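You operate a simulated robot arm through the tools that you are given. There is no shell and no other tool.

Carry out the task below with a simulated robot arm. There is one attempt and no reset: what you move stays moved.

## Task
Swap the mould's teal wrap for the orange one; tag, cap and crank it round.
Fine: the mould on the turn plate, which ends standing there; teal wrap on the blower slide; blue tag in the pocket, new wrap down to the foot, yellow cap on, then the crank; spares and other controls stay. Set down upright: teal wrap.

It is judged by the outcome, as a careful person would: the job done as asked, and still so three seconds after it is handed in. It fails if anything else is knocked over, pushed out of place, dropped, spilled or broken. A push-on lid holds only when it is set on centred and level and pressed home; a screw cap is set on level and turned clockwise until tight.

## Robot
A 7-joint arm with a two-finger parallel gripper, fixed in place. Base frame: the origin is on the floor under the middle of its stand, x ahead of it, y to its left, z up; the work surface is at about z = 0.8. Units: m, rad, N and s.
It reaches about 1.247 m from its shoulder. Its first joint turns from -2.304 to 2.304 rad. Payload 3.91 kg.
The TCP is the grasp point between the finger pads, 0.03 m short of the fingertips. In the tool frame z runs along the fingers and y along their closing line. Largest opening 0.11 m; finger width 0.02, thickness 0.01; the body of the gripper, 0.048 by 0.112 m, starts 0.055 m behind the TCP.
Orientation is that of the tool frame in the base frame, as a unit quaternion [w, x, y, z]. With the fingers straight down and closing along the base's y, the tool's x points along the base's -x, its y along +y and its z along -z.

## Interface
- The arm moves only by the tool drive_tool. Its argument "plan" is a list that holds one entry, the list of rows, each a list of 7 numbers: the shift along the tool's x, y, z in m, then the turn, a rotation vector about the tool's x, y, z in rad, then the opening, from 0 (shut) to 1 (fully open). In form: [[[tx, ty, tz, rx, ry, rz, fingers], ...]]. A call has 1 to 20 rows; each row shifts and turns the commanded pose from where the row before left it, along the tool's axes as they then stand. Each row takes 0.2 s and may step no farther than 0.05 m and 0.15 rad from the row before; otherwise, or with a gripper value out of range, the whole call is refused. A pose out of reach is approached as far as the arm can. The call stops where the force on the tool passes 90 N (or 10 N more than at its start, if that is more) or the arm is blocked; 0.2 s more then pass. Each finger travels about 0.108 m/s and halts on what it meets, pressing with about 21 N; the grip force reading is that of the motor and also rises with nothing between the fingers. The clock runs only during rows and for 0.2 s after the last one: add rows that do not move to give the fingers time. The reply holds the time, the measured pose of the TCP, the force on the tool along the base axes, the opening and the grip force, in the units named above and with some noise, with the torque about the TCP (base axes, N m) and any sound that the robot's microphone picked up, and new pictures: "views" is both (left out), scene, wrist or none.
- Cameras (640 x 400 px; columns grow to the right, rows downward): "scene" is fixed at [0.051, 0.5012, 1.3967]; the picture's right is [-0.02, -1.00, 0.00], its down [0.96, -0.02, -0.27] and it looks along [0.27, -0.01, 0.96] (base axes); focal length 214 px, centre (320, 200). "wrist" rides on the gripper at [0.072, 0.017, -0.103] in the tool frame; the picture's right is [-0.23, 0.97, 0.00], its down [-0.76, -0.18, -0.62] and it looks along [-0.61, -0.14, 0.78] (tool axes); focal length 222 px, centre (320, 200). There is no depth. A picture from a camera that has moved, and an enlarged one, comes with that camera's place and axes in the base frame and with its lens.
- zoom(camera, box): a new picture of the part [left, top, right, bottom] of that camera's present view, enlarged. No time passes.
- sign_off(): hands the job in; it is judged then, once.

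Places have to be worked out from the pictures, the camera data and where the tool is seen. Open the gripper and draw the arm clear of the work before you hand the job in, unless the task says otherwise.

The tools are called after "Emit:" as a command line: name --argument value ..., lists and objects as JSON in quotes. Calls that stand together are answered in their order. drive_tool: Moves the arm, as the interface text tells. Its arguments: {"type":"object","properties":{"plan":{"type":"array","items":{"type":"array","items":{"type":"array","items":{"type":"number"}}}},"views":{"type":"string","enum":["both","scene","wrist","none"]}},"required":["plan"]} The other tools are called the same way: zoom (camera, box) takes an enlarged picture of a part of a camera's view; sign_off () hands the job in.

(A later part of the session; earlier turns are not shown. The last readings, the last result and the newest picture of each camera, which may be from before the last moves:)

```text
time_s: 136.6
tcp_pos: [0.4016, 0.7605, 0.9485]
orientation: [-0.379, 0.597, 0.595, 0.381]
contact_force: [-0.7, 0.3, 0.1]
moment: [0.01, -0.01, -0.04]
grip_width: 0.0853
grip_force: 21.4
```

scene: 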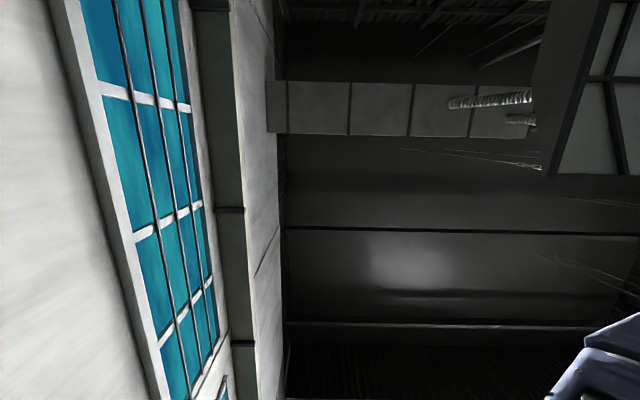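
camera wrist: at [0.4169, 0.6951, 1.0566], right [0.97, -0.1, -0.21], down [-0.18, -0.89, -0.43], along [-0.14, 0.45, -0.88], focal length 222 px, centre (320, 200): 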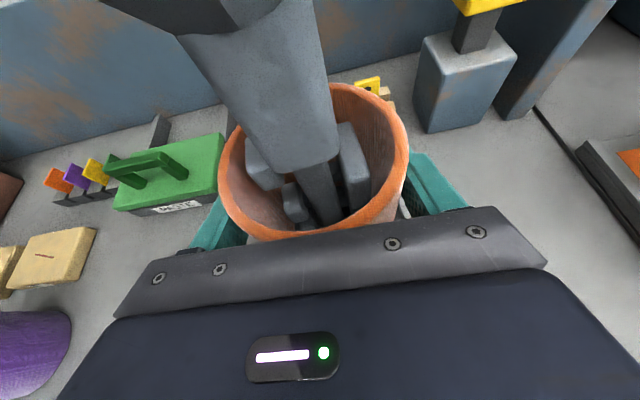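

The force is zero now. I'll open the fingers slowly and let the wrap sit on the foot.

Emit:
drive_tool --plan '[[[0, 0, 0, 0, 0, 0, 0.8], [0, 0, 0, 0, 0, 0, 0.86], [0, 0, 0, 0, 0, 0, 0.92], [0, 0, 0, 0, 0, 0, 1.0], [0, 0, 0, 0, 0, 0, 1.0]]]' --views "wrist"

Emit:
zoom --camera "wrist" --box '[210, 80, 420, 250]'

```text
time_s: 137.8
tcp_pos: [0.402, 0.7606, 0.9496]
orientation: [-0.379, 0.597, 0.595, 0.381]
contact_force: [0.3, -1.4, -0.5]
moment: [-0.02, 0.01, -0.03]
grip_width: 0.11
grip_force: 0.0
camera wrist: at [0.4177, 0.6954, 1.0586], right [0.97, -0.1, -0.21], down [-0.18, -0.89, -0.43], along [-0.14, 0.45, -0.88], focal length 222 px, centre (320, 200)
```

wrist: 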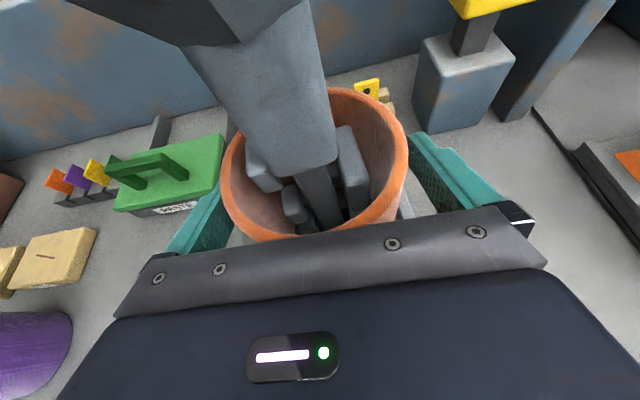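

```text
2.35 times, centred on (315, 165) of wrist
camera zoom: at [0.4177, 0.6954, 1.0586], right [0.97, -0.1, -0.21], down [-0.18, -0.89, -0.43], along [-0.14, 0.45, -0.88], focal length 523 px, centre (332, 282)
```

zoom: 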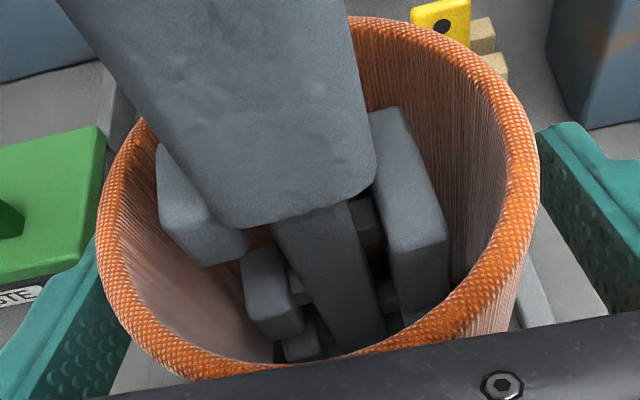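

The wrap has settled. I'll retreat along the tool axis and look at it from the front.

Emit:
drive_tool --plan '[[[0, 0, -0.02, 0, 0, 0, 1], [0, 0, -0.03, 0, 0, 0, 1], [0, 0, -0.04, 0, 0, 0, 1], [0, 0, -0.05, 0, 0, 0, 1], [0, 0, -0.05, 0, 0, 0, 1], [0, 0, 0, 0, 0, 0, 1]]]' --views "wrist"

Emit:
zoom --camera "wrist" --box '[240, 0, 440, 200]'

```text
time_s: 139.2
tcp_pos: [0.3996, 0.5865, 1.0312]
orientation: [-0.38, 0.596, 0.596, 0.38]
contact_force: [-0.1, 0.1, 0.5]
moment: [-0.01, -0.01, -0.03]
grip_width: 0.11
grip_force: 0.1
camera wrist: at [0.4152, 0.5222, 1.1383], right [0.97, -0.1, -0.21], down [-0.18, -0.89, -0.43], along [-0.14, 0.45, -0.88], focal length 222 px, centre (320, 200)
```

wrist: 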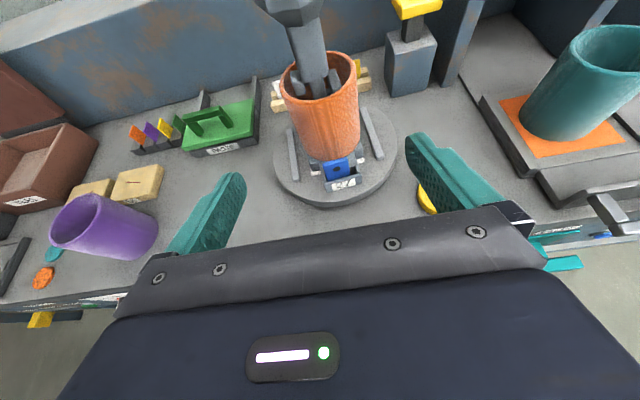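

```text
2.00 times, centred on (340, 100) of wrist
camera zoom: at [0.4152, 0.5222, 1.1383], right [0.97, -0.1, -0.21], down [-0.18, -0.89, -0.43], along [-0.14, 0.45, -0.88], focal length 444 px, centre (280, 400)
```

zoom: 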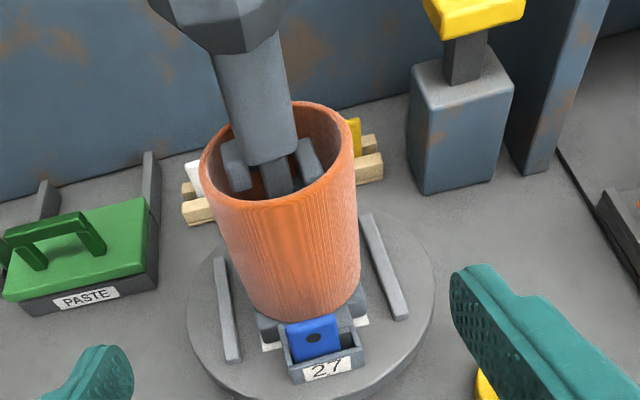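

Emit:
zoom --camera "wrist" --box '[280, 120, 400, 210]'

Emit:
zoom --camera "wrist" --box '[260, 30, 380, 130]'

```text
4.44 times, centred on (340, 165) of wrist
camera zoom: at [0.4152, 0.5222, 1.1383], right [0.97, -0.1, -0.21], down [-0.18, -0.89, -0.43], along [-0.14, 0.45, -0.88], focal length 987 px, centre (231, 356)
```

zoom: 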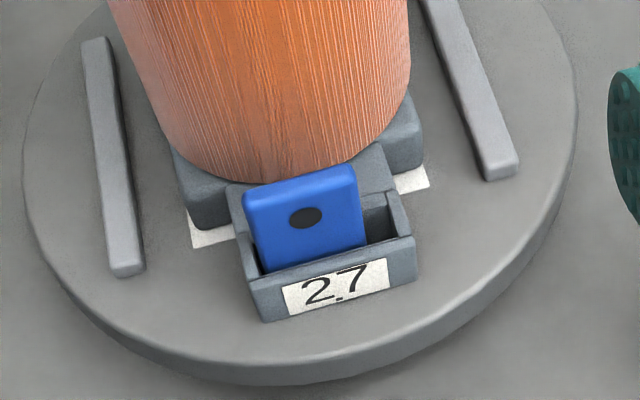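

```text
4.00 times, centred on (320, 80) of wrist
camera zoom: at [0.4152, 0.5222, 1.1383], right [0.97, -0.1, -0.21], down [-0.18, -0.89, -0.43], along [-0.14, 0.45, -0.88], focal length 888 px, centre (320, 680)
```

zoom: 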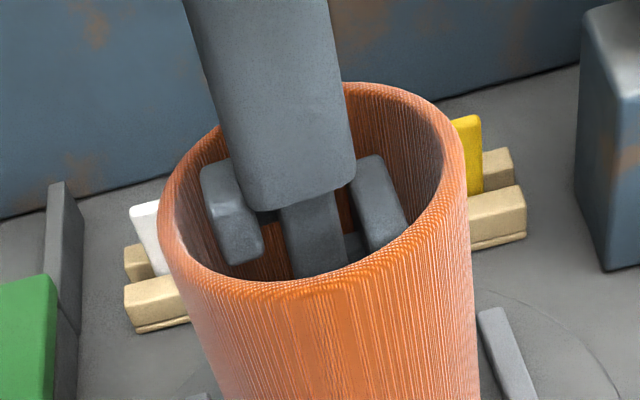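

The orange wrap sits on the foot, rim z≈0.975, the same as the teal one was. The tag is in its pocket. Now the yellow cap: I'll shift right and back to see it closely.

Emit:
drive_tool --plan '[[[-0.0053, 0.0375, -0.0114, 0, 0, 0, 1], [-0.0053, 0.0375, -0.0114, 0, 0, 0, 1], [-0.0053, 0.0375, -0.0114, 0, 0, 0, 1], [-0.0053, 0.0375, -0.0114, 0, 0, 0, 1], [0, 0, 0, 0, 0, 0, 1]]]' --views "wrist"

Emit:
zoom --camera "wrist" --box '[290, 140, 400, 230]'

```text
time_s: 140.4
tcp_pos: [0.5499, 0.5389, 1.0287]
orientation: [-0.38, 0.597, 0.595, 0.381]
contact_force: [0.5, -0.1, -1.6]
moment: [-0.02, 0.0, 0.01]
grip_width: 0.11
grip_force: 0.1
camera wrist: at [0.5664, 0.4725, 1.1378], right [0.97, -0.1, -0.21], down [-0.18, -0.89, -0.43], along [-0.14, 0.45, -0.88], focal length 222 px, centre (320, 200)
```

wrist: 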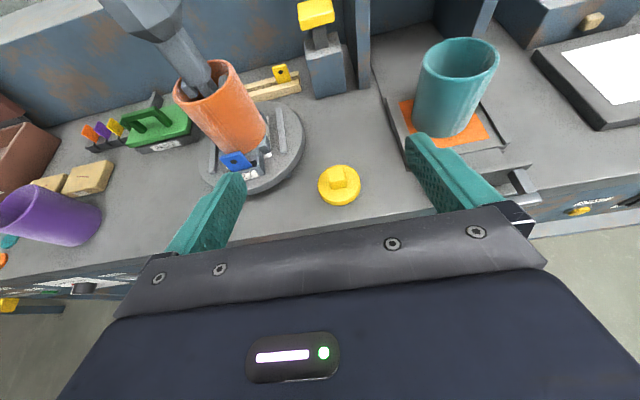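

```text
4.44 times, centred on (345, 185) of wrist
camera zoom: at [0.5664, 0.4725, 1.1378], right [0.97, -0.1, -0.21], down [-0.18, -0.89, -0.43], along [-0.14, 0.45, -0.88], focal length 987 px, centre (209, 267)
```

zoom: 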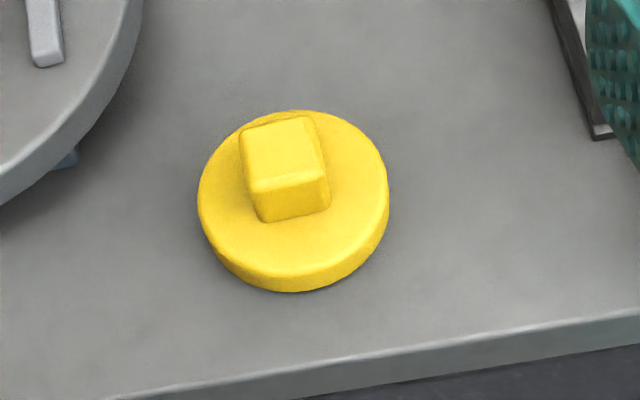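

The cap is a 0.071 disc with a square knob about 0.026 wide, aligned with the base axes, centred near (0.549, 0.662), knob top z≈0.842. I'll bring the tool vertical, closing along x, and move above it.

Emit:
drive_tool --plan '[[[0, 0, 0, 0, -0.15, 0, 1], [0, 0, 0, 0, -0.15, 0, 1], [0, 0, 0, 0, -0.15, 0, 0.8], [0, 0, 0, 0, -0.15, 0, 0.6], [0, 0, 0, 0, -0.15, 0, 0.6], [0, 0, 0, 0, -0.15, 0, 0.6], [0, 0, 0, 0, -0.15, 0, 0.6], [0, 0, 0, 0, -0.086, 0, 0.6], [0.04, 0, 0, 0, 0, 0, 0.6], [0.04, 0, 0, 0, 0, 0, 0.6], [0.043, 0, 0, 0, 0, 0, 0.6], [0, 0, 0, 0, 0, 0, 0.6]]]' --views "wrist"

```text
time_s: 143.0
tcp_pos: [0.5491, 0.6578, 1.0319]
orientation: [-0.001, 0.708, 0.706, 0.0]
contact_force: [-0.4, 0.4, 0.6]
moment: [-0.02, -0.03, -0.02]
grip_width: 0.0661
grip_force: 0.1
camera wrist: at [0.566, 0.7294, 1.1341], right [0.97, -0.23, 0.0], down [-0.18, -0.76, 0.62], along [-0.14, -0.61, -0.78], focal length 222 px, centre (320, 200)
```

wrist: 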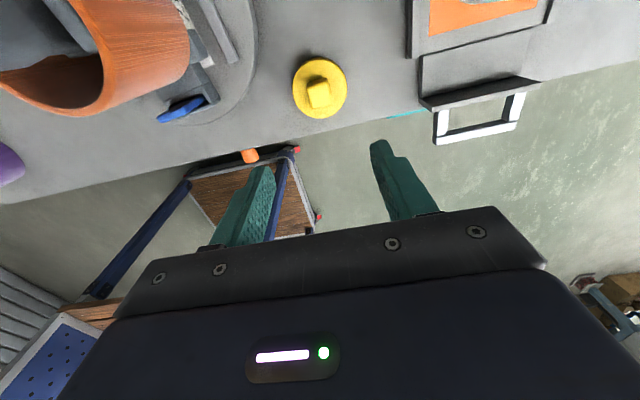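

Now vertical above the cap area. I'll zoom in on the cap to centre on its knob.

Emit:
zoom --camera "wrist" --box '[270, 40, 370, 140]'

```text
4.00 times, centred on (320, 90) of wrist
camera zoom: at [0.566, 0.7294, 1.1341], right [0.97, -0.23, 0.0], down [-0.18, -0.76, 0.62], along [-0.14, -0.61, -0.78], focal length 888 px, centre (320, 640)
```

zoom: 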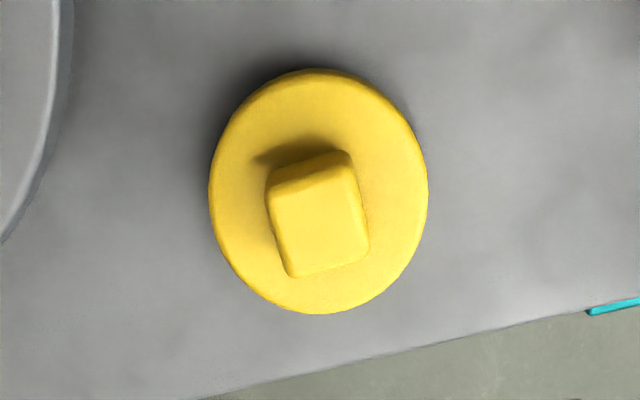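

The knob centre is about (0.5495, 0.661), with roughly 4° of yaw. I'll match that yaw, centre over it and descend to just above.

Emit:
drive_tool --plan '[[[0.0032, 0.0004, 0.0, 0, 0, -0.06, 0.5], [0, 0, 0.04, 0, 0, 0, 0.5], [0, 0, 0.04, 0, 0, 0, 0.5], [0, 0, 0.04, 0, 0, 0, 0.5], [0, 0, 0, 0, 0, 0, 0.5]]]' --views "wrist"

Emit:
zoom --camera "wrist" --box '[220, 60, 420, 230]'

```text
time_s: 144.2
tcp_pos: [0.5507, 0.663, 0.9114]
orientation: [-0.001, 0.688, 0.726, 0.0]
contact_force: [0.0, -0.1, 0.1]
moment: [-0.01, -0.02, -0.01]
grip_width: 0.0548
grip_force: 0.1
camera wrist: at [0.5639, 0.7356, 1.0136], right [0.99, -0.17, 0.0], down [-0.13, -0.77, 0.62], along [-0.11, -0.61, -0.78], focal length 222 px, centre (320, 200)
```

wrist: 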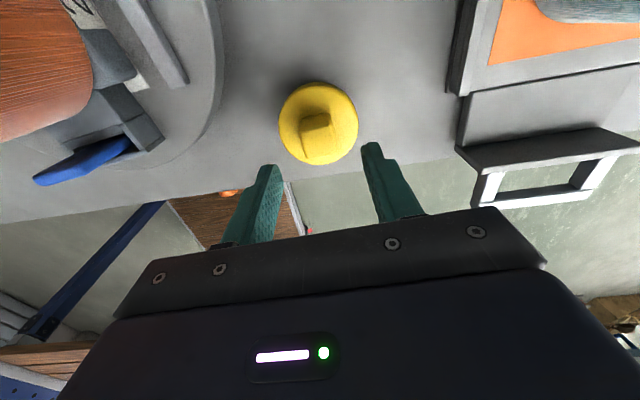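

```text
2.35 times, centred on (320, 145) of wrist
camera zoom: at [0.5639, 0.7356, 1.0136], right [0.99, -0.17, 0.0], down [-0.13, -0.77, 0.62], along [-0.11, -0.61, -0.78], focal length 523 px, centre (320, 329)
```

zoom: 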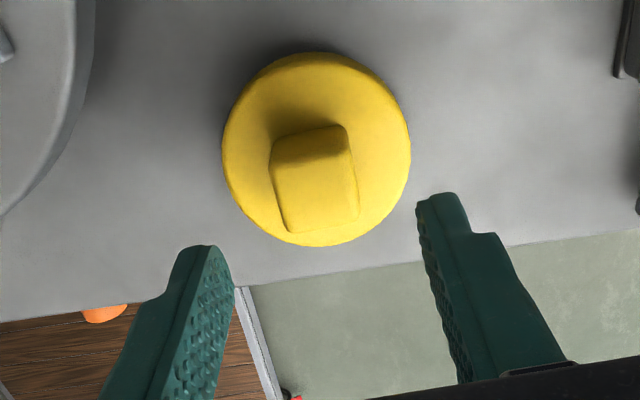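

The knob sits about 3 mm toward −y of the tool axis. I'll correct that and descend around the knob.

Emit:
drive_tool --plan '[[[-0.0035, -0.0002, 0.02, 0, 0, 0, 0.5], [0, 0, 0.02, 0, 0, 0, 0.5], [0, 0, 0.012, 0, 0, 0, 0.5], [0, 0, 0.007, 0, 0, 0, 0.5], [0, 0, 0, 0, 0, 0, 0.5]]]' --views "wrist"

Emit:
zoom --camera "wrist" --box '[220, 90, 420, 260]'

```text
time_s: 145.4
tcp_pos: [0.5511, 0.658, 0.8526]
orientation: [-0.001, 0.687, 0.726, 0.002]
contact_force: [0.9, -1.0, 1.9]
moment: [-0.01, 0.02, 0.03]
grip_width: 0.0551
grip_force: 0.1
camera wrist: at [0.5637, 0.7308, 0.9546], right [0.99, -0.17, 0.0], down [-0.13, -0.77, 0.62], along [-0.11, -0.61, -0.78], focal length 222 px, centre (320, 200)
```

wrist: 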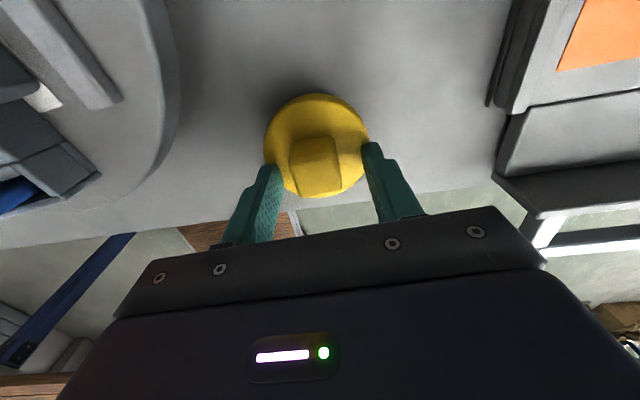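

```text
2.35 times, centred on (320, 175) of wrist
camera zoom: at [0.5637, 0.7308, 0.9546], right [0.99, -0.17, 0.0], down [-0.13, -0.77, 0.62], along [-0.11, -0.61, -0.78], focal length 523 px, centre (320, 259)
```

zoom: 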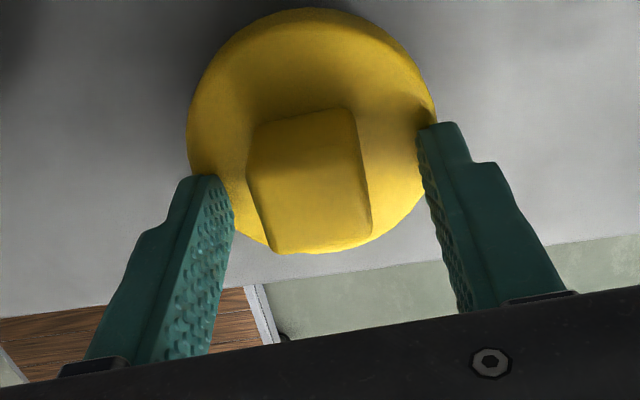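

The knob is centred between the fingers. I'll lower 3 mm more and close on it.

Emit:
drive_tool --plan '[[[0, -0.001, 0.003, 0, 0, 0, 0.5], [0, 0, 0, 0, 0, 0, 0.35], [0, 0, 0, 0, 0, 0, 0.25], [0, 0, 0, 0, 0, 0, 0.15], [0, 0, 0, 0, 0, 0, 0.15]]]' --views "wrist"

Emit:
zoom --camera "wrist" --box '[220, 90, 420, 260]'

```text
time_s: 146.6
tcp_pos: [0.5509, 0.6593, 0.8514]
orientation: [0.0, 0.687, 0.727, 0.002]
contact_force: [11.6, 9.7, 45.4]
moment: [0.41, -0.38, -0.08]
grip_width: 0.0275
grip_force: 21.0
camera wrist: at [0.5634, 0.7312, 0.9543], right [0.98, -0.17, 0.0], down [-0.14, -0.77, 0.62], along [-0.1, -0.61, -0.79], focal length 222 px, centre (320, 200)
```

wrist: 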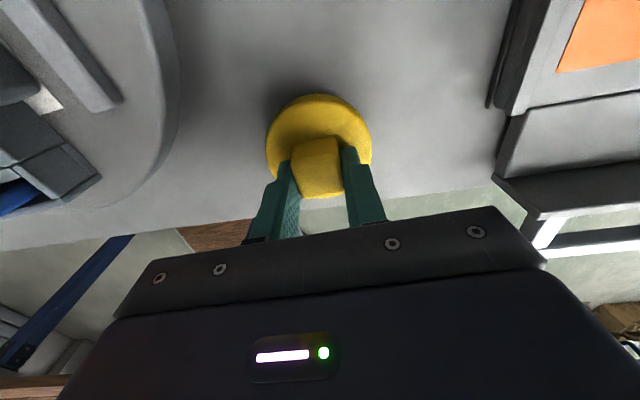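

```text
2.35 times, centred on (320, 175) of wrist
camera zoom: at [0.5634, 0.7312, 0.9543], right [0.98, -0.17, 0.0], down [-0.14, -0.77, 0.62], along [-0.1, -0.61, -0.79], focal length 523 px, centre (320, 259)
```

zoom: 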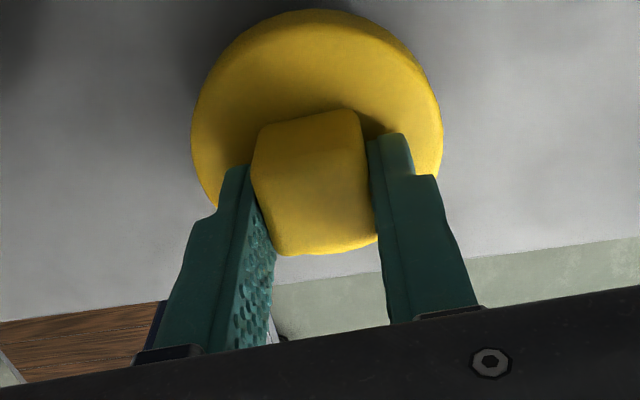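

The fingertips are pressing on the disc (45 N), so the disc's top is at about z=0.822. I'll lift now that the knob is gripped.

Emit:
drive_tool --plan '[[[0, 0, -0.002, 0, 0, 0, 0.15], [0, 0, -0.004, 0, 0, 0, 0.15], [0, 0, -0.01, 0, 0, 0, 0.15], [0, 0, -0.02, 0, 0, 0, 0.15], [0, 0, -0.03, 0, 0, 0, 0.15], [0, 0, 0, 0, 0, 0, 0.15]]]' --views "wrist"

Emit:
zoom --camera "wrist" --box '[220, 90, 420, 260]'

```text
time_s: 148.0
tcp_pos: [0.5516, 0.6576, 0.9153]
orientation: [0.0, 0.687, 0.726, 0.001]
contact_force: [0.0, 0.7, -1.0]
moment: [-0.04, 0.01, -0.04]
grip_width: 0.0272
grip_force: 20.9
camera wrist: at [0.563, 0.731, 1.0178], right [0.99, -0.17, 0.0], down [-0.13, -0.77, 0.62], along [-0.11, -0.61, -0.78], focal length 222 px, centre (320, 200)
```

wrist: 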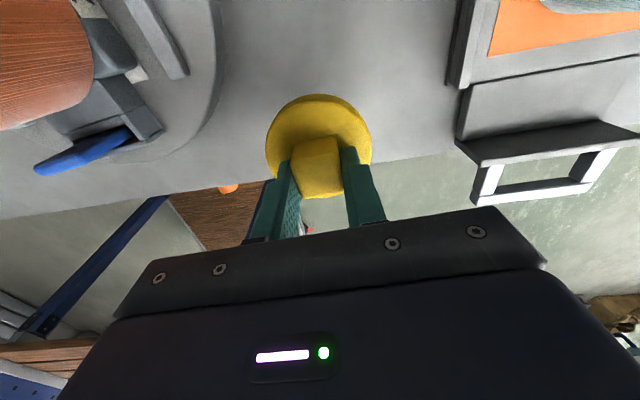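

```text
2.35 times, centred on (320, 175) of wrist
camera zoom: at [0.563, 0.731, 1.0178], right [0.99, -0.17, 0.0], down [-0.13, -0.77, 0.62], along [-0.11, -0.61, -0.78], focal length 523 px, centre (320, 259)
```

zoom: 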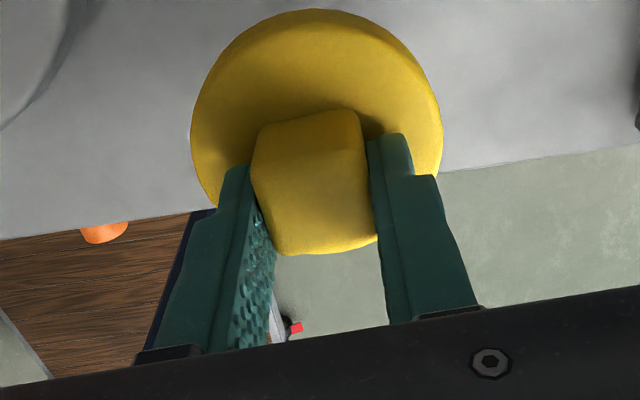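

The cap is held level. I'll raise it above head height and carry it over toward the mould head at about (0.3985, 0.765), staying 3 cm above.

Emit:
drive_tool --plan '[[[0, 0, -0.0425, 0, 0, 0, 0.15], [0, 0, -0.0425, 0, 0, 0, 0.15], [0, 0, -0.0425, 0, 0, 0, 0.15], [0, 0, -0.0425, 0, 0, 0, 0.15], [0, 0, -0.0425, 0, 0, 0, 0.15], [0, 0, -0.0425, 0, 0, 0, 0.15], [0.0283, -0.0368, 0, 0, 0, 0, 0.15], [0.0283, -0.0368, 0, 0, 0, 0, 0.15], [0.0283, -0.0368, 0, 0, 0, 0, 0.15], [0.0283, -0.0368, 0, 0, 0, 0, 0.15], [0, 0, 0, 0, 0, 0, 0.15]]]' --views "wrist"

Emit:
zoom --camera "wrist" --box '[220, 50, 420, 220]'

```text
time_s: 150.4
tcp_pos: [0.3966, 0.7637, 1.1673]
orientation: [0.0, 0.687, 0.726, 0.0]
contact_force: [0.2, -0.6, -0.3]
moment: [0.02, 0.02, 0.02]
grip_width: 0.0273
grip_force: 21.1
camera wrist: at [0.4076, 0.8361, 1.2701], right [0.99, -0.17, 0.0], down [-0.13, -0.77, 0.62], along [-0.11, -0.61, -0.78], focal length 222 px, centre (320, 200)
```

wrist: 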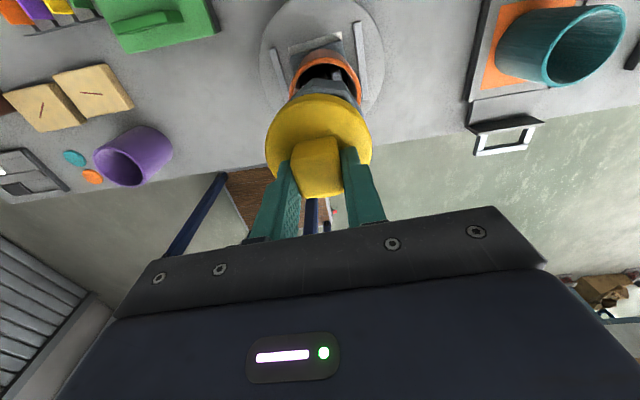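

```text
2.35 times, centred on (320, 135) of wrist
camera zoom: at [0.4076, 0.8361, 1.2701], right [0.99, -0.17, 0.0], down [-0.13, -0.77, 0.62], along [-0.11, -0.61, -0.78], focal length 523 px, centre (320, 353)
```

zoom: 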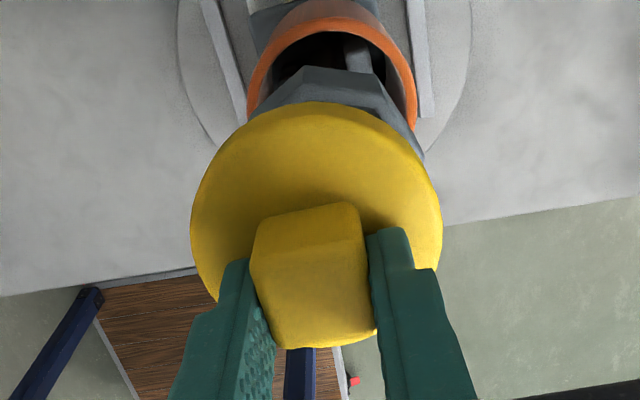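

The cap hides the head from here. I'll step back about 6 cm in −y so both the cap and the head top are visible together and I can measure the exact offset.

Emit:
drive_tool --plan '[[[-0.032, 0, 0, 0, 0, 0, 0.15], [-0.032, 0, 0, 0, 0, 0, 0.15], [0, 0, 0, 0, 0, 0, 0.15]]]' --views "wrist"

Emit:
zoom --camera "wrist" --box '[240, 0, 400, 120]'

Emit:
zoom --camera "wrist" --box '[240, 80, 400, 200]'

```text
time_s: 151.2
tcp_pos: [0.4003, 0.7009, 1.169]
orientation: [-0.001, 0.687, 0.727, 0.001]
contact_force: [0.9, 0.6, -0.4]
moment: [0.0, 0.01, 0.02]
grip_width: 0.0274
grip_force: 20.8
camera wrist: at [0.4123, 0.7719, 1.2717], right [0.99, -0.17, 0.0], down [-0.13, -0.77, 0.62], along [-0.11, -0.61, -0.78], focal length 222 px, centre (320, 200)
```

wrist: 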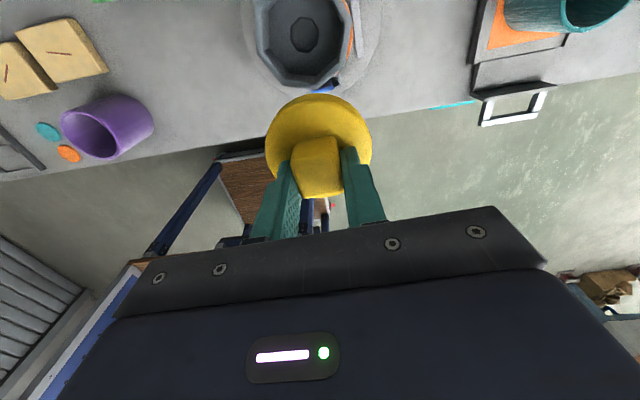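

```text
3.33 times, centred on (320, 60) of wrist
camera zoom: at [0.4123, 0.7719, 1.2717], right [0.99, -0.17, 0.0], down [-0.13, -0.77, 0.62], along [-0.11, -0.61, -0.78], focal length 740 px, centre (320, 667)
```

zoom: 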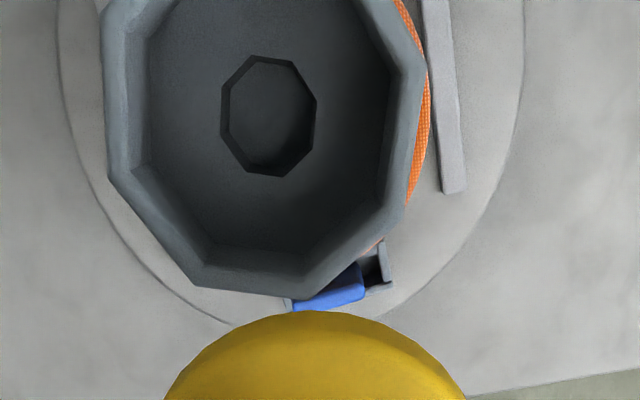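

```text
3.33 times, centred on (320, 140) of wrist
camera zoom: at [0.4123, 0.7719, 1.2717], right [0.99, -0.17, 0.0], down [-0.13, -0.77, 0.62], along [-0.11, -0.61, -0.78], focal length 740 px, centre (320, 400)
```

zoom: 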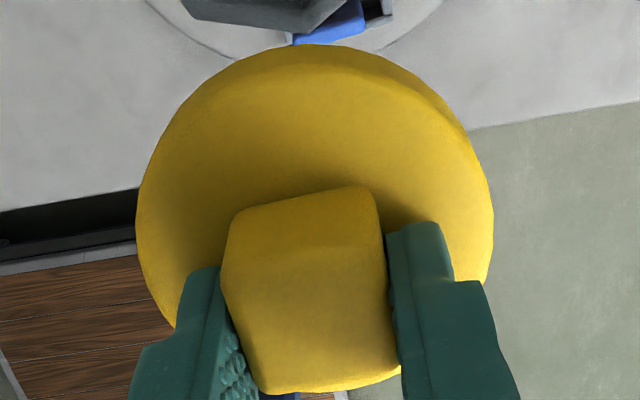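

Measured in one frame: head octagon centre (0.399, 0.7656), cap centre (0.399, 0.7021), 3 mm ahead of the TCP. The cap must move +63.5 mm in y. I'll go there and lower 2 cm.

Emit:
drive_tool --plan '[[[0.0317, 0.0017, 0, 0, 0, 0, 0.15], [0.0317, 0.0017, 0, 0, 0, 0, 0.15], [0, 0, 0.01, 0, 0, 0, 0.15], [0, 0, 0.01, 0, 0, 0, 0.15], [0, 0, 0, 0, 0, 0, 0.15]]]' --views "wrist"

Emit:
zoom --camera "wrist" --box '[240, 50, 400, 200]'

```text
time_s: 152.4
tcp_pos: [0.3999, 0.7648, 1.1504]
orientation: [-0.001, 0.687, 0.727, 0.001]
contact_force: [0.0, 0.6, -0.5]
moment: [-0.02, 0.0, -0.01]
grip_width: 0.0273
grip_force: 21.1
camera wrist: at [0.4118, 0.8361, 1.253], right [0.99, -0.17, 0.0], down [-0.13, -0.77, 0.62], along [-0.11, -0.61, -0.78], focal length 222 px, centre (320, 200)
```

wrist: 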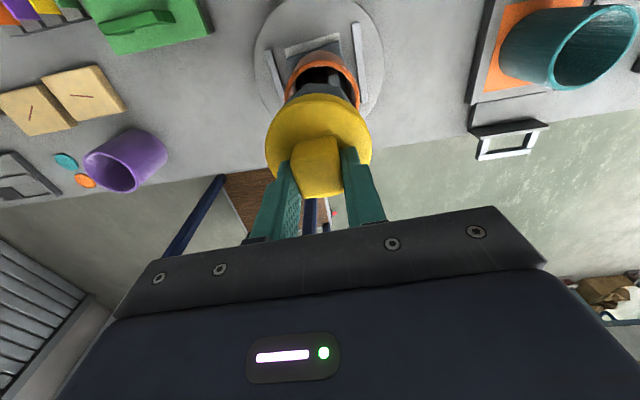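

```text
2.67 times, centred on (320, 125) of wrist
camera zoom: at [0.4118, 0.8361, 1.253], right [0.99, -0.17, 0.0], down [-0.13, -0.77, 0.62], along [-0.11, -0.61, -0.78], focal length 592 px, centre (320, 400)
```

zoom: 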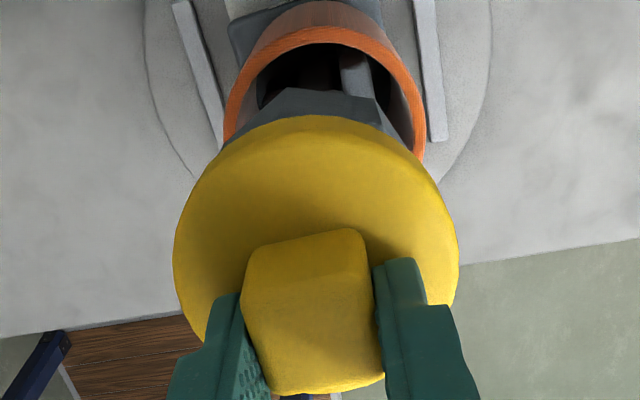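

The cap is centred over the head to within about 1 mm. I'll lower in small steps until contact.

Emit:
drive_tool --plan '[[[0, 0, 0.004, 0, 0, 0, 0.15], [0, 0, 0.003, 0, 0, 0, 0.15], [0, 0, 0.003, 0, 0, 0, 0.15], [0, 0, 0, 0, 0, 0, 0.15]]]' --views "none"

Emit:
drive_tool --plan '[[[0, 0, 0.002, 0, 0, 0, 0.15], [0, 0, 0.002, 0, 0, 0, 0.15], [0, 0, 0, 0, 0, 0, 0.15]]]' --views "none"

Emit:
zoom --camera "wrist" --box '[240, 50, 400, 200]'

```text
time_s: 153.4
tcp_pos: [0.4004, 0.7645, 1.1409]
orientation: [0.0, 0.687, 0.726, 0.0]
contact_force: [-0.1, -1.1, -0.7]
moment: [0.0, 0.01, -0.03]
grip_width: 0.0277
grip_force: 21.5
```

```text
time_s: 154.2
tcp_pos: [0.4001, 0.7635, 1.1356]
orientation: [-0.001, 0.687, 0.727, 0.001]
contact_force: [0.1, -0.4, -0.6]
moment: [-0.01, -0.02, 0.0]
grip_width: 0.0276
grip_force: 21.0
```

```text
2.67 times, centred on (320, 125) of wrist
camera zoom: at [0.412, 0.8359, 1.2379], right [0.99, -0.17, 0.0], down [-0.13, -0.77, 0.62], along [-0.11, -0.61, -0.78], focal length 592 px, centre (320, 400)
```

zoom: 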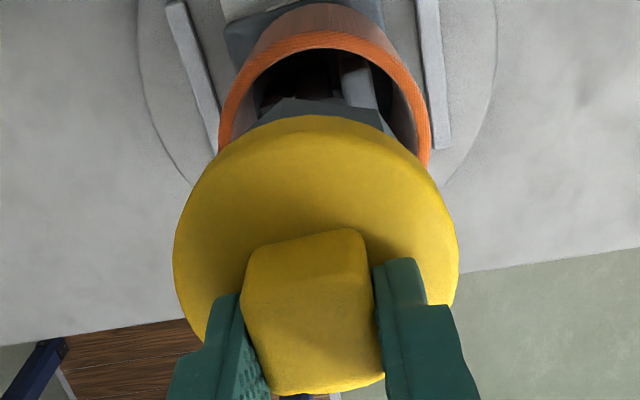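

Emit:
drive_tool --plan '[[[0, 0, 0.002, 0, 0, 0, 0.15], [0, 0, 0.002, 0, 0, 0, 0.15], [0, 0, 0, 0, 0, 0, 0.15]]]' --views "none"

```text
time_s: 155.0
tcp_pos: [0.4009, 0.7645, 1.1321]
orientation: [-0.001, 0.687, 0.727, 0.001]
contact_force: [-1.1, -0.3, -0.3]
moment: [0.02, 0.01, -0.03]
grip_width: 0.0273
grip_force: 21.2
```

Emit:
drive_tool --plan '[[[0, 0, 0.002, 0, 0, 0, 0.15], [0, 0, 0.002, 0, 0, 0, 0.15], [0, 0, 0, 0, 0, 0, 0.15]]]' --views "none"

```text
time_s: 155.8
tcp_pos: [0.4, 0.7636, 1.1307]
orientation: [-0.001, 0.687, 0.726, 0.002]
contact_force: [0.7, 4.1, 35.3]
moment: [-0.39, 0.09, 0.02]
grip_width: 0.0275
grip_force: 20.9
```

Contact at 35 N with the disc at rim height. I'll press it home with more force and watch for movement or a click.

Emit:
drive_tool --plan '[[[0, 0, 0.0015, 0, 0, 0, 0.15], [0, 0, 0.0015, 0, 0, 0, 0.15], [0, 0, 0, 0, 0, 0, 0.15]]]' --views "wrist"

Emit:
zoom --camera "wrist" --box '[240, 50, 400, 200]'

```text
time_s: 156.6
tcp_pos: [0.3999, 0.7627, 1.1305]
orientation: [-0.002, 0.687, 0.727, 0.004]
contact_force: [4.4, 14.3, 67.8]
moment: [0.17, 0.16, -0.05]
grip_width: 0.0273
grip_force: 21.0
camera wrist: at [0.4117, 0.8345, 1.2336], right [0.99, -0.17, 0.0], down [-0.14, -0.78, 0.62], along [-0.1, -0.61, -0.79], focal length 222 px, centre (320, 200)
```

wrist: 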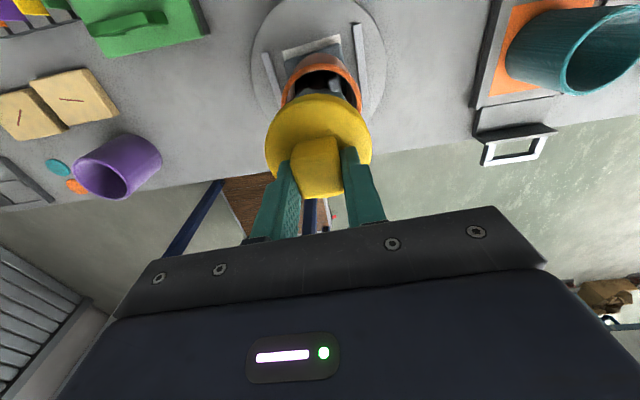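

```text
2.67 times, centred on (320, 125) of wrist
camera zoom: at [0.4117, 0.8345, 1.2336], right [0.99, -0.17, 0.0], down [-0.14, -0.78, 0.62], along [-0.1, -0.61, -0.79], focal length 592 px, centre (320, 400)
```

zoom: 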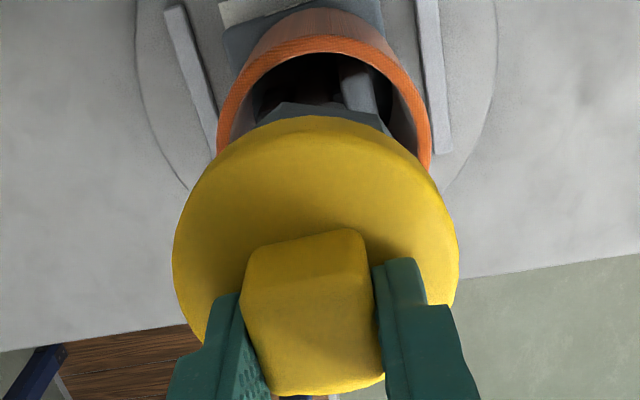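

The force is 68 N with no further travel, so the disc is bottomed on the rim. I'll relieve the load, release the knob and look from the side to check that it's seated flush and level.

Emit:
drive_tool --plan '[[[0, 0, -0.002, 0, 0, 0, 0.15], [0, 0, -0.0015, 0, 0, 0, 0.15], [0, 0, 0, 0, 0, 0, 0.15]]]' --views "none"

```text
time_s: 157.4
tcp_pos: [0.3997, 0.7632, 1.1312]
orientation: [-0.001, 0.686, 0.727, 0.002]
contact_force: [3.4, 16.6, 50.8]
moment: [0.89, -0.02, -0.03]
grip_width: 0.0275
grip_force: 21.3
```

Emit:
drive_tool --plan '[[[0, 0, -0.0015, 0, 0, 0, 0.15], [0, 0, 0, 0, 0, 0, 0.15]]]' --views "none"

```text
time_s: 158.0
tcp_pos: [0.3985, 0.7628, 1.131]
orientation: [0.0, 0.687, 0.726, 0.0]
contact_force: [3.6, 14.0, 38.6]
moment: [0.79, -0.12, -0.04]
grip_width: 0.027
grip_force: 21.3
```

Emit:
drive_tool --plan '[[[0, 0, -0.002, 0, 0, 0, 0.15], [0, 0, -0.001, 0, 0, 0, 0.15], [0, 0, 0, 0, 0, 0, 0.15]]]' --views "none"

```text
time_s: 158.8
tcp_pos: [0.3995, 0.7626, 1.1303]
orientation: [0.0, 0.687, 0.727, -0.001]
contact_force: [0.3, 1.4, 5.8]
moment: [0.06, -0.01, 0.02]
grip_width: 0.0271
grip_force: 21.0
```

The load is nearly gone. I'll open the fingers and rise straight up.

Emit:
drive_tool --plan '[[[0, 0, 0, 0, 0, 0, 0.3], [0, 0, 0, 0, 0, 0, 0.5], [0, 0, 0, 0, 0, 0, 0.5], [0, 0, -0.02, 0, 0, 0, 0.5], [0, 0, -0.03, 0, 0, 0, 0.5], [0, 0, -0.03, 0, 0, 0, 0.5], [0, 0, 0, 0, 0, 0, 0.5]]]' --views "wrist"

Emit:
zoom --camera "wrist" --box '[240, 40, 400, 190]'

```text
time_s: 160.4
tcp_pos: [0.3993, 0.7629, 1.2126]
orientation: [-0.001, 0.687, 0.727, 0.0]
contact_force: [-0.5, -0.5, 0.2]
moment: [-0.02, 0.02, -0.01]
grip_width: 0.055
grip_force: 0.0
camera wrist: at [0.4116, 0.8356, 1.3149], right [0.99, -0.17, 0.0], down [-0.13, -0.77, 0.62], along [-0.11, -0.61, -0.78], focal length 222 px, centre (320, 200)
```

wrist: 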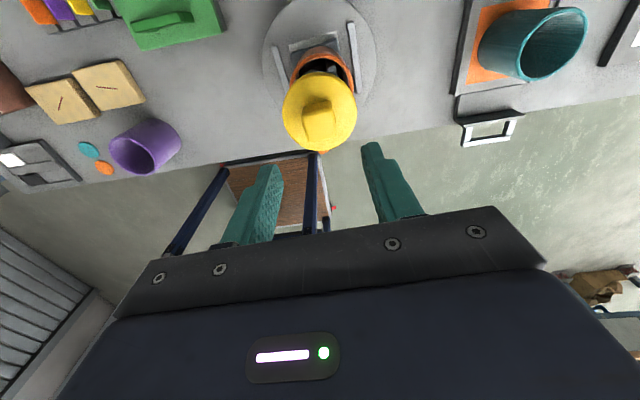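

```text
2.67 times, centred on (320, 115) of wrist
camera zoom: at [0.4116, 0.8356, 1.3149], right [0.99, -0.17, 0.0], down [-0.13, -0.77, 0.62], along [-0.11, -0.61, -0.78], focal length 592 px, centre (320, 427)
```

zoom: 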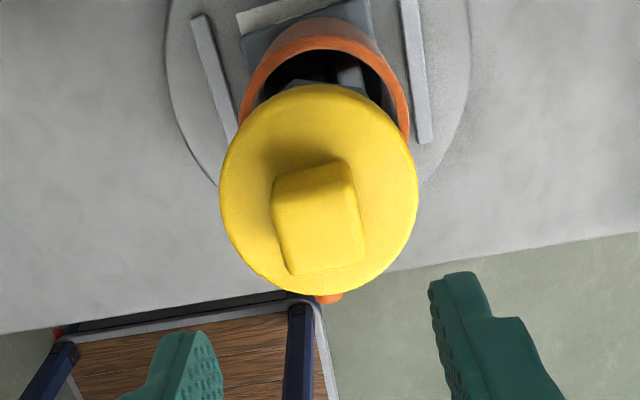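

The cap sits on the head. I'll back off and level the tool for a low-angle look at the seam between the cap and the head.

Emit:
drive_tool --plan '[[[-0.0443, -0.0024, 0, 0, 0, 0, 0.5], [-0.0443, -0.0024, 0, 0, 0, 0, 0.5], [-0.0443, -0.0024, 0, 0, 0, 0, 0.5], [-0.0443, -0.0024, 0, 0, 0, 0, 0.5], [-0.0443, -0.0024, 0, 0, 0, 0, 0.5], [-0.0443, -0.0024, 0, 0, 0, 0, 0.5], [-0.0443, -0.0024, 0, 0, 0, 0.055, 0.5], [0, 0, 0, 0, 0.15, 0, 0.5], [0, 0, 0, 0, 0.15, 0, 0.5], [0, 0, 0, 0, 0.15, 0, 0.5], [0, 0, 0, 0, 0.15, 0, 0.5], [0, 0, 0, 0, 0.15, 0, 0.5], [0, 0, 0, 0, 0.15, 0, 0.5], [0, 0, 0, 0, 0.15, 0, 0.5], [0, 0, 0, 0, 0.15, 0, 0.5], [0, 0, 0, 0, 0.15, 0, 0.5], [0, 0, 0, 0, 0.15, 0, 0.5], [0, 0, 0, 0, 0, 0, 0.5]]]' --views "wrist"

Emit:
zoom --camera "wrist" --box '[270, 60, 390, 160]'

```text
time_s: 164.2
tcp_pos: [0.4025, 0.4518, 1.2117]
orientation: [-0.482, 0.517, 0.517, 0.483]
contact_force: [0.0, -0.3, 0.8]
moment: [-0.01, 0.0, 0.01]
grip_width: 0.0549
grip_force: 0.0
camera wrist: at [0.4175, 0.3535, 1.2905], right [0.97, -0.01, -0.23], down [-0.18, -0.67, -0.72], along [-0.14, 0.74, -0.66], focal length 222 px, centre (320, 200)
```

wrist: 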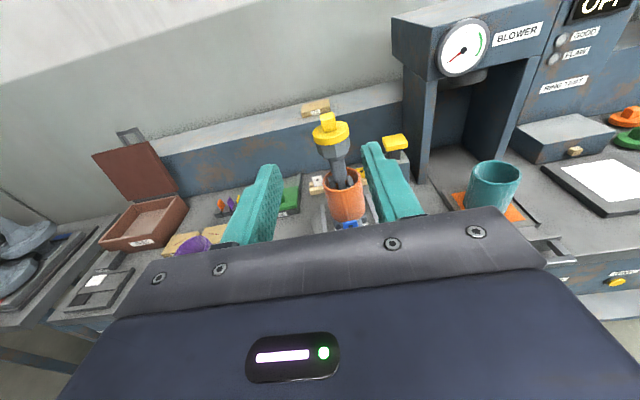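

```text
4.00 times, centred on (330, 110) of wrist
camera zoom: at [0.4175, 0.3535, 1.2905], right [0.97, -0.01, -0.23], down [-0.18, -0.67, -0.72], along [-0.14, 0.74, -0.66], focal length 888 px, centre (280, 560)
```

zoom: 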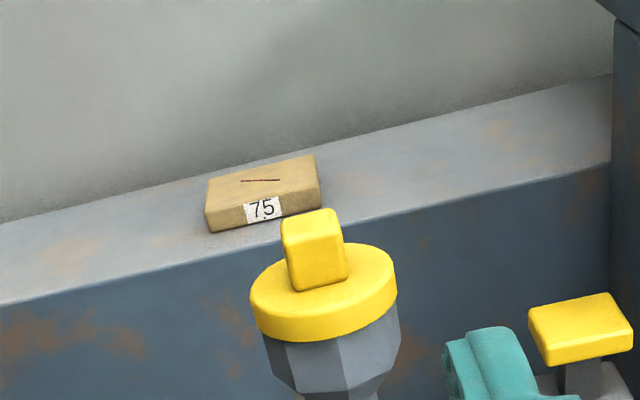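

Emit:
drive_tool --plan '[[[-0.04, 0, 0.0, 0, 0.07, 0, 0.5], [-0.04, 0, 0, 0, 0, 0, 0.5], [-0.04, 0, 0, 0, 0, 0, 0.5], [0, 0, 0, 0, 0, 0, 0.5]]]' --views "wrist"

Emit:
zoom --camera "wrist" --box '[270, 20, 390, 120]'

```text
time_s: 165.2
tcp_pos: [0.4006, 0.4487, 1.0916]
orientation: [0.5, -0.5, -0.5, -0.5]
contact_force: [0.0, -0.7, 0.1]
moment: [0.02, -0.01, -0.02]
grip_width: 0.0549
grip_force: 0.1
camera wrist: at [0.4176, 0.3447, 1.1628], right [0.97, 0.0, -0.23], down [-0.18, -0.62, -0.76], along [-0.14, 0.78, -0.61], focal length 222 px, centre (320, 200)
```

wrist: 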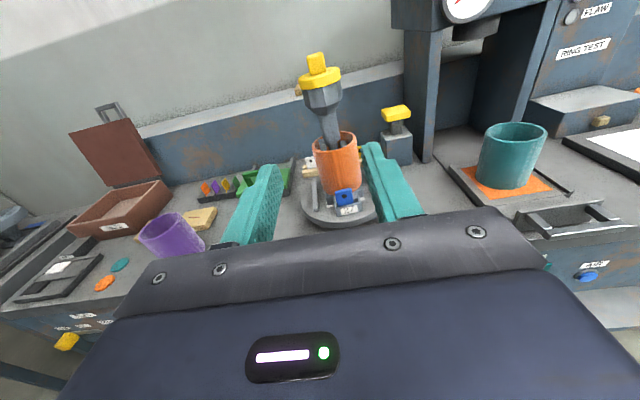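

```text
4.00 times, centred on (330, 70) of wrist
camera zoom: at [0.4176, 0.3447, 1.1628], right [0.97, 0.0, -0.23], down [-0.18, -0.62, -0.76], along [-0.14, 0.78, -0.61], focal length 888 px, centre (280, 720)
```

zoom: 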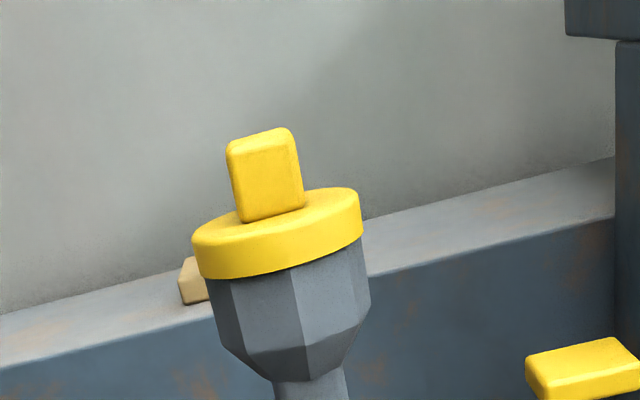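

The disc sits flush and level on the head, centred to within about 1.5 mm. To be sure it's pressed home, I'll go back above it, press once more straight down on the knob with closed fingers, and then do a light pull test.

Emit:
drive_tool --plan '[[[0.045, 0, 0, 0, 0, 0, 0.0], [0.045, 0, 0, 0, 0, 0, 0.0], [0.04, 0, 0, 0, 0, 0, 0.0], [0, 0, 0, 0, -0.15, 0, 0.0], [0, 0, 0, 0, -0.15, 0, 0.0], [0, 0, 0, 0, -0.15, 0, 0.0], [0, 0, 0, 0, -0.15, 0, 0.0], [0, 0, 0, 0, -0.15, 0, 0.0], [0, 0, 0, 0, -0.15, 0, 0.0], [0, 0, 0, 0, -0.15, 0, 0.0], [0, 0, 0, 0, -0.15, 0, 0.0], [0, 0, 0, 0, -0.15, 0, 0.0], [0, 0, 0, 0, -0.15, 0, 0.0], [0, 0, 0, 0, -0.0708, 0, 0.0], [0, 0, 0, 0, 0, 0, 0.0]]]' --views "none"

Emit:
drive_tool --plan '[[[0.045, 0, 0, 0, 0, 0, 0.0], [0.045, 0, 0, 0, 0, 0, 0.0], [0.045, 0, 0, 0, 0, 0, 0.0], [0.045, 0, 0, 0, 0, 0, 0.0], [0.045, 0, 0, 0, 0, 0, 0.0], [0.045, 0, 0, 0, 0, 0, 0.0], [0.02, 0, 0, 0, 0, 0, 0.0], [0, 0, 0, 0, 0, 0, 0.0]]]' --views "wrist"

Emit:
zoom --camera "wrist" --box '[240, 20, 400, 170]'

```text
time_s: 168.4
tcp_pos: [0.4016, 0.45, 1.2214]
orientation: [0.001, 0.706, 0.708, 0.0]
contact_force: [-0.2, -0.6, 0.1]
moment: [0.02, -0.01, 0.01]
grip_width: 0.0001
grip_force: 21.0
```

```text
time_s: 170.2
tcp_pos: [0.3993, 0.7392, 1.2218]
orientation: [0.0, 0.706, 0.708, 0.0]
contact_force: [0.1, 0.3, 0.1]
moment: [0.04, -0.05, 0.02]
grip_width: 0.0002
grip_force: 20.8
camera wrist: at [0.415, 0.8108, 1.3242], right [0.97, -0.23, 0.0], down [-0.18, -0.76, 0.62], along [-0.14, -0.61, -0.78], focal length 222 px, centre (320, 200)
```

wrist: 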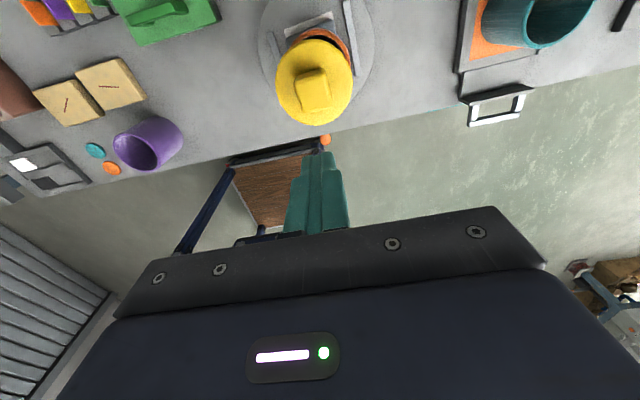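

```text
2.67 times, centred on (320, 95) of wrist
camera zoom: at [0.415, 0.8108, 1.3242], right [0.97, -0.23, 0.0], down [-0.18, -0.76, 0.62], along [-0.14, -0.61, -0.78], focal length 592 px, centre (320, 480)
```

zoom: 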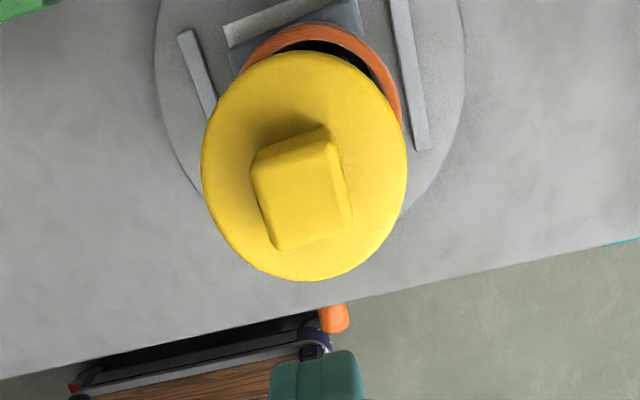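

The knob top is at about (0.3995, 0.767, 1.128). I'll centre the closed fingertips over it and press down.

Emit:
drive_tool --plan '[[[0.0268, 0, 0, 0, 0, 0, 0.0], [0, 0, 0.03, 0, 0, 0, 0.0], [0, 0, 0.02, 0, 0, 0, 0.0], [0, 0, 0.008, 0, 0, 0, 0.0], [0, 0, 0, 0, 0, 0, 0.0]]]' --views "wrist"

Emit:
zoom --camera "wrist" --box '[240, 60, 400, 210]'

```text
time_s: 171.4
tcp_pos: [0.4006, 0.7668, 1.1645]
orientation: [0.0, 0.706, 0.708, 0.0]
contact_force: [0.2, 0.8, 0.7]
moment: [-0.01, -0.03, -0.02]
grip_width: 0.0
grip_force: 21.1
camera wrist: at [0.4167, 0.8381, 1.2669], right [0.97, -0.23, 0.0], down [-0.18, -0.76, 0.62], along [-0.14, -0.61, -0.78], focal length 222 px, centre (320, 200)
```

wrist: 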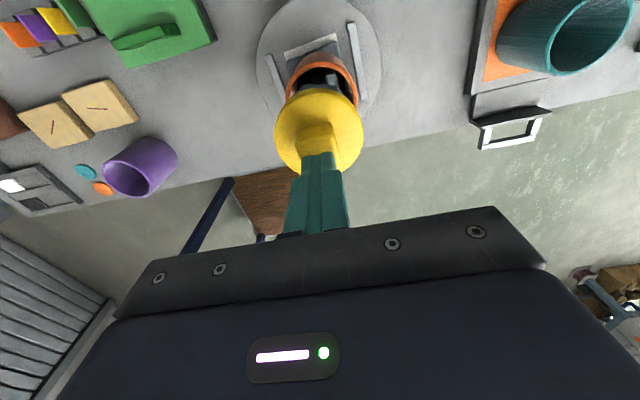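

```text
2.67 times, centred on (320, 135) of wrist
camera zoom: at [0.4167, 0.8381, 1.2669], right [0.97, -0.23, 0.0], down [-0.18, -0.76, 0.62], along [-0.14, -0.61, -0.78], focal length 592 px, centre (320, 373)
```

zoom: 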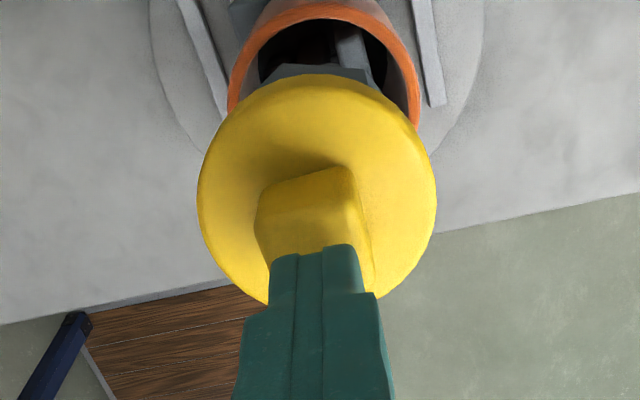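

The fingertips are over the knob. I'll press down in small steps, aiming for about 70–80 N.

Emit:
drive_tool --plan '[[[0, 0, 0.003, 0, 0, 0, 0.0], [0, 0, 0.003, 0, 0, 0, 0.0], [0, 0, 0.002, 0, 0, 0, 0.0], [0, 0, 0, 0, 0, 0, 0.0]]]' --views "none"

```text
time_s: 172.4
tcp_pos: [0.4017, 0.7669, 1.1587]
orientation: [-0.001, 0.706, 0.708, 0.001]
contact_force: [-0.8, 5.1, 14.2]
moment: [0.16, 0.01, 0.02]
grip_width: 0.0001
grip_force: 21.0
```

Emit:
drive_tool --plan '[[[0, 0, 0.002, 0, 0, 0, 0.0], [0, 0, 0.002, 0, 0, 0, 0.0], [0, 0, 0.0015, 0, 0, 0, 0.0], [0, 0, 0, 0, 0, 0, 0.0]]]' --views "none"

```text
time_s: 173.4
tcp_pos: [0.3999, 0.7662, 1.1579]
orientation: [-0.002, 0.706, 0.708, 0.005]
contact_force: [3.5, 13.4, 73.7]
moment: [0.27, -0.15, -0.07]
grip_width: 0.0
grip_force: 20.9
```

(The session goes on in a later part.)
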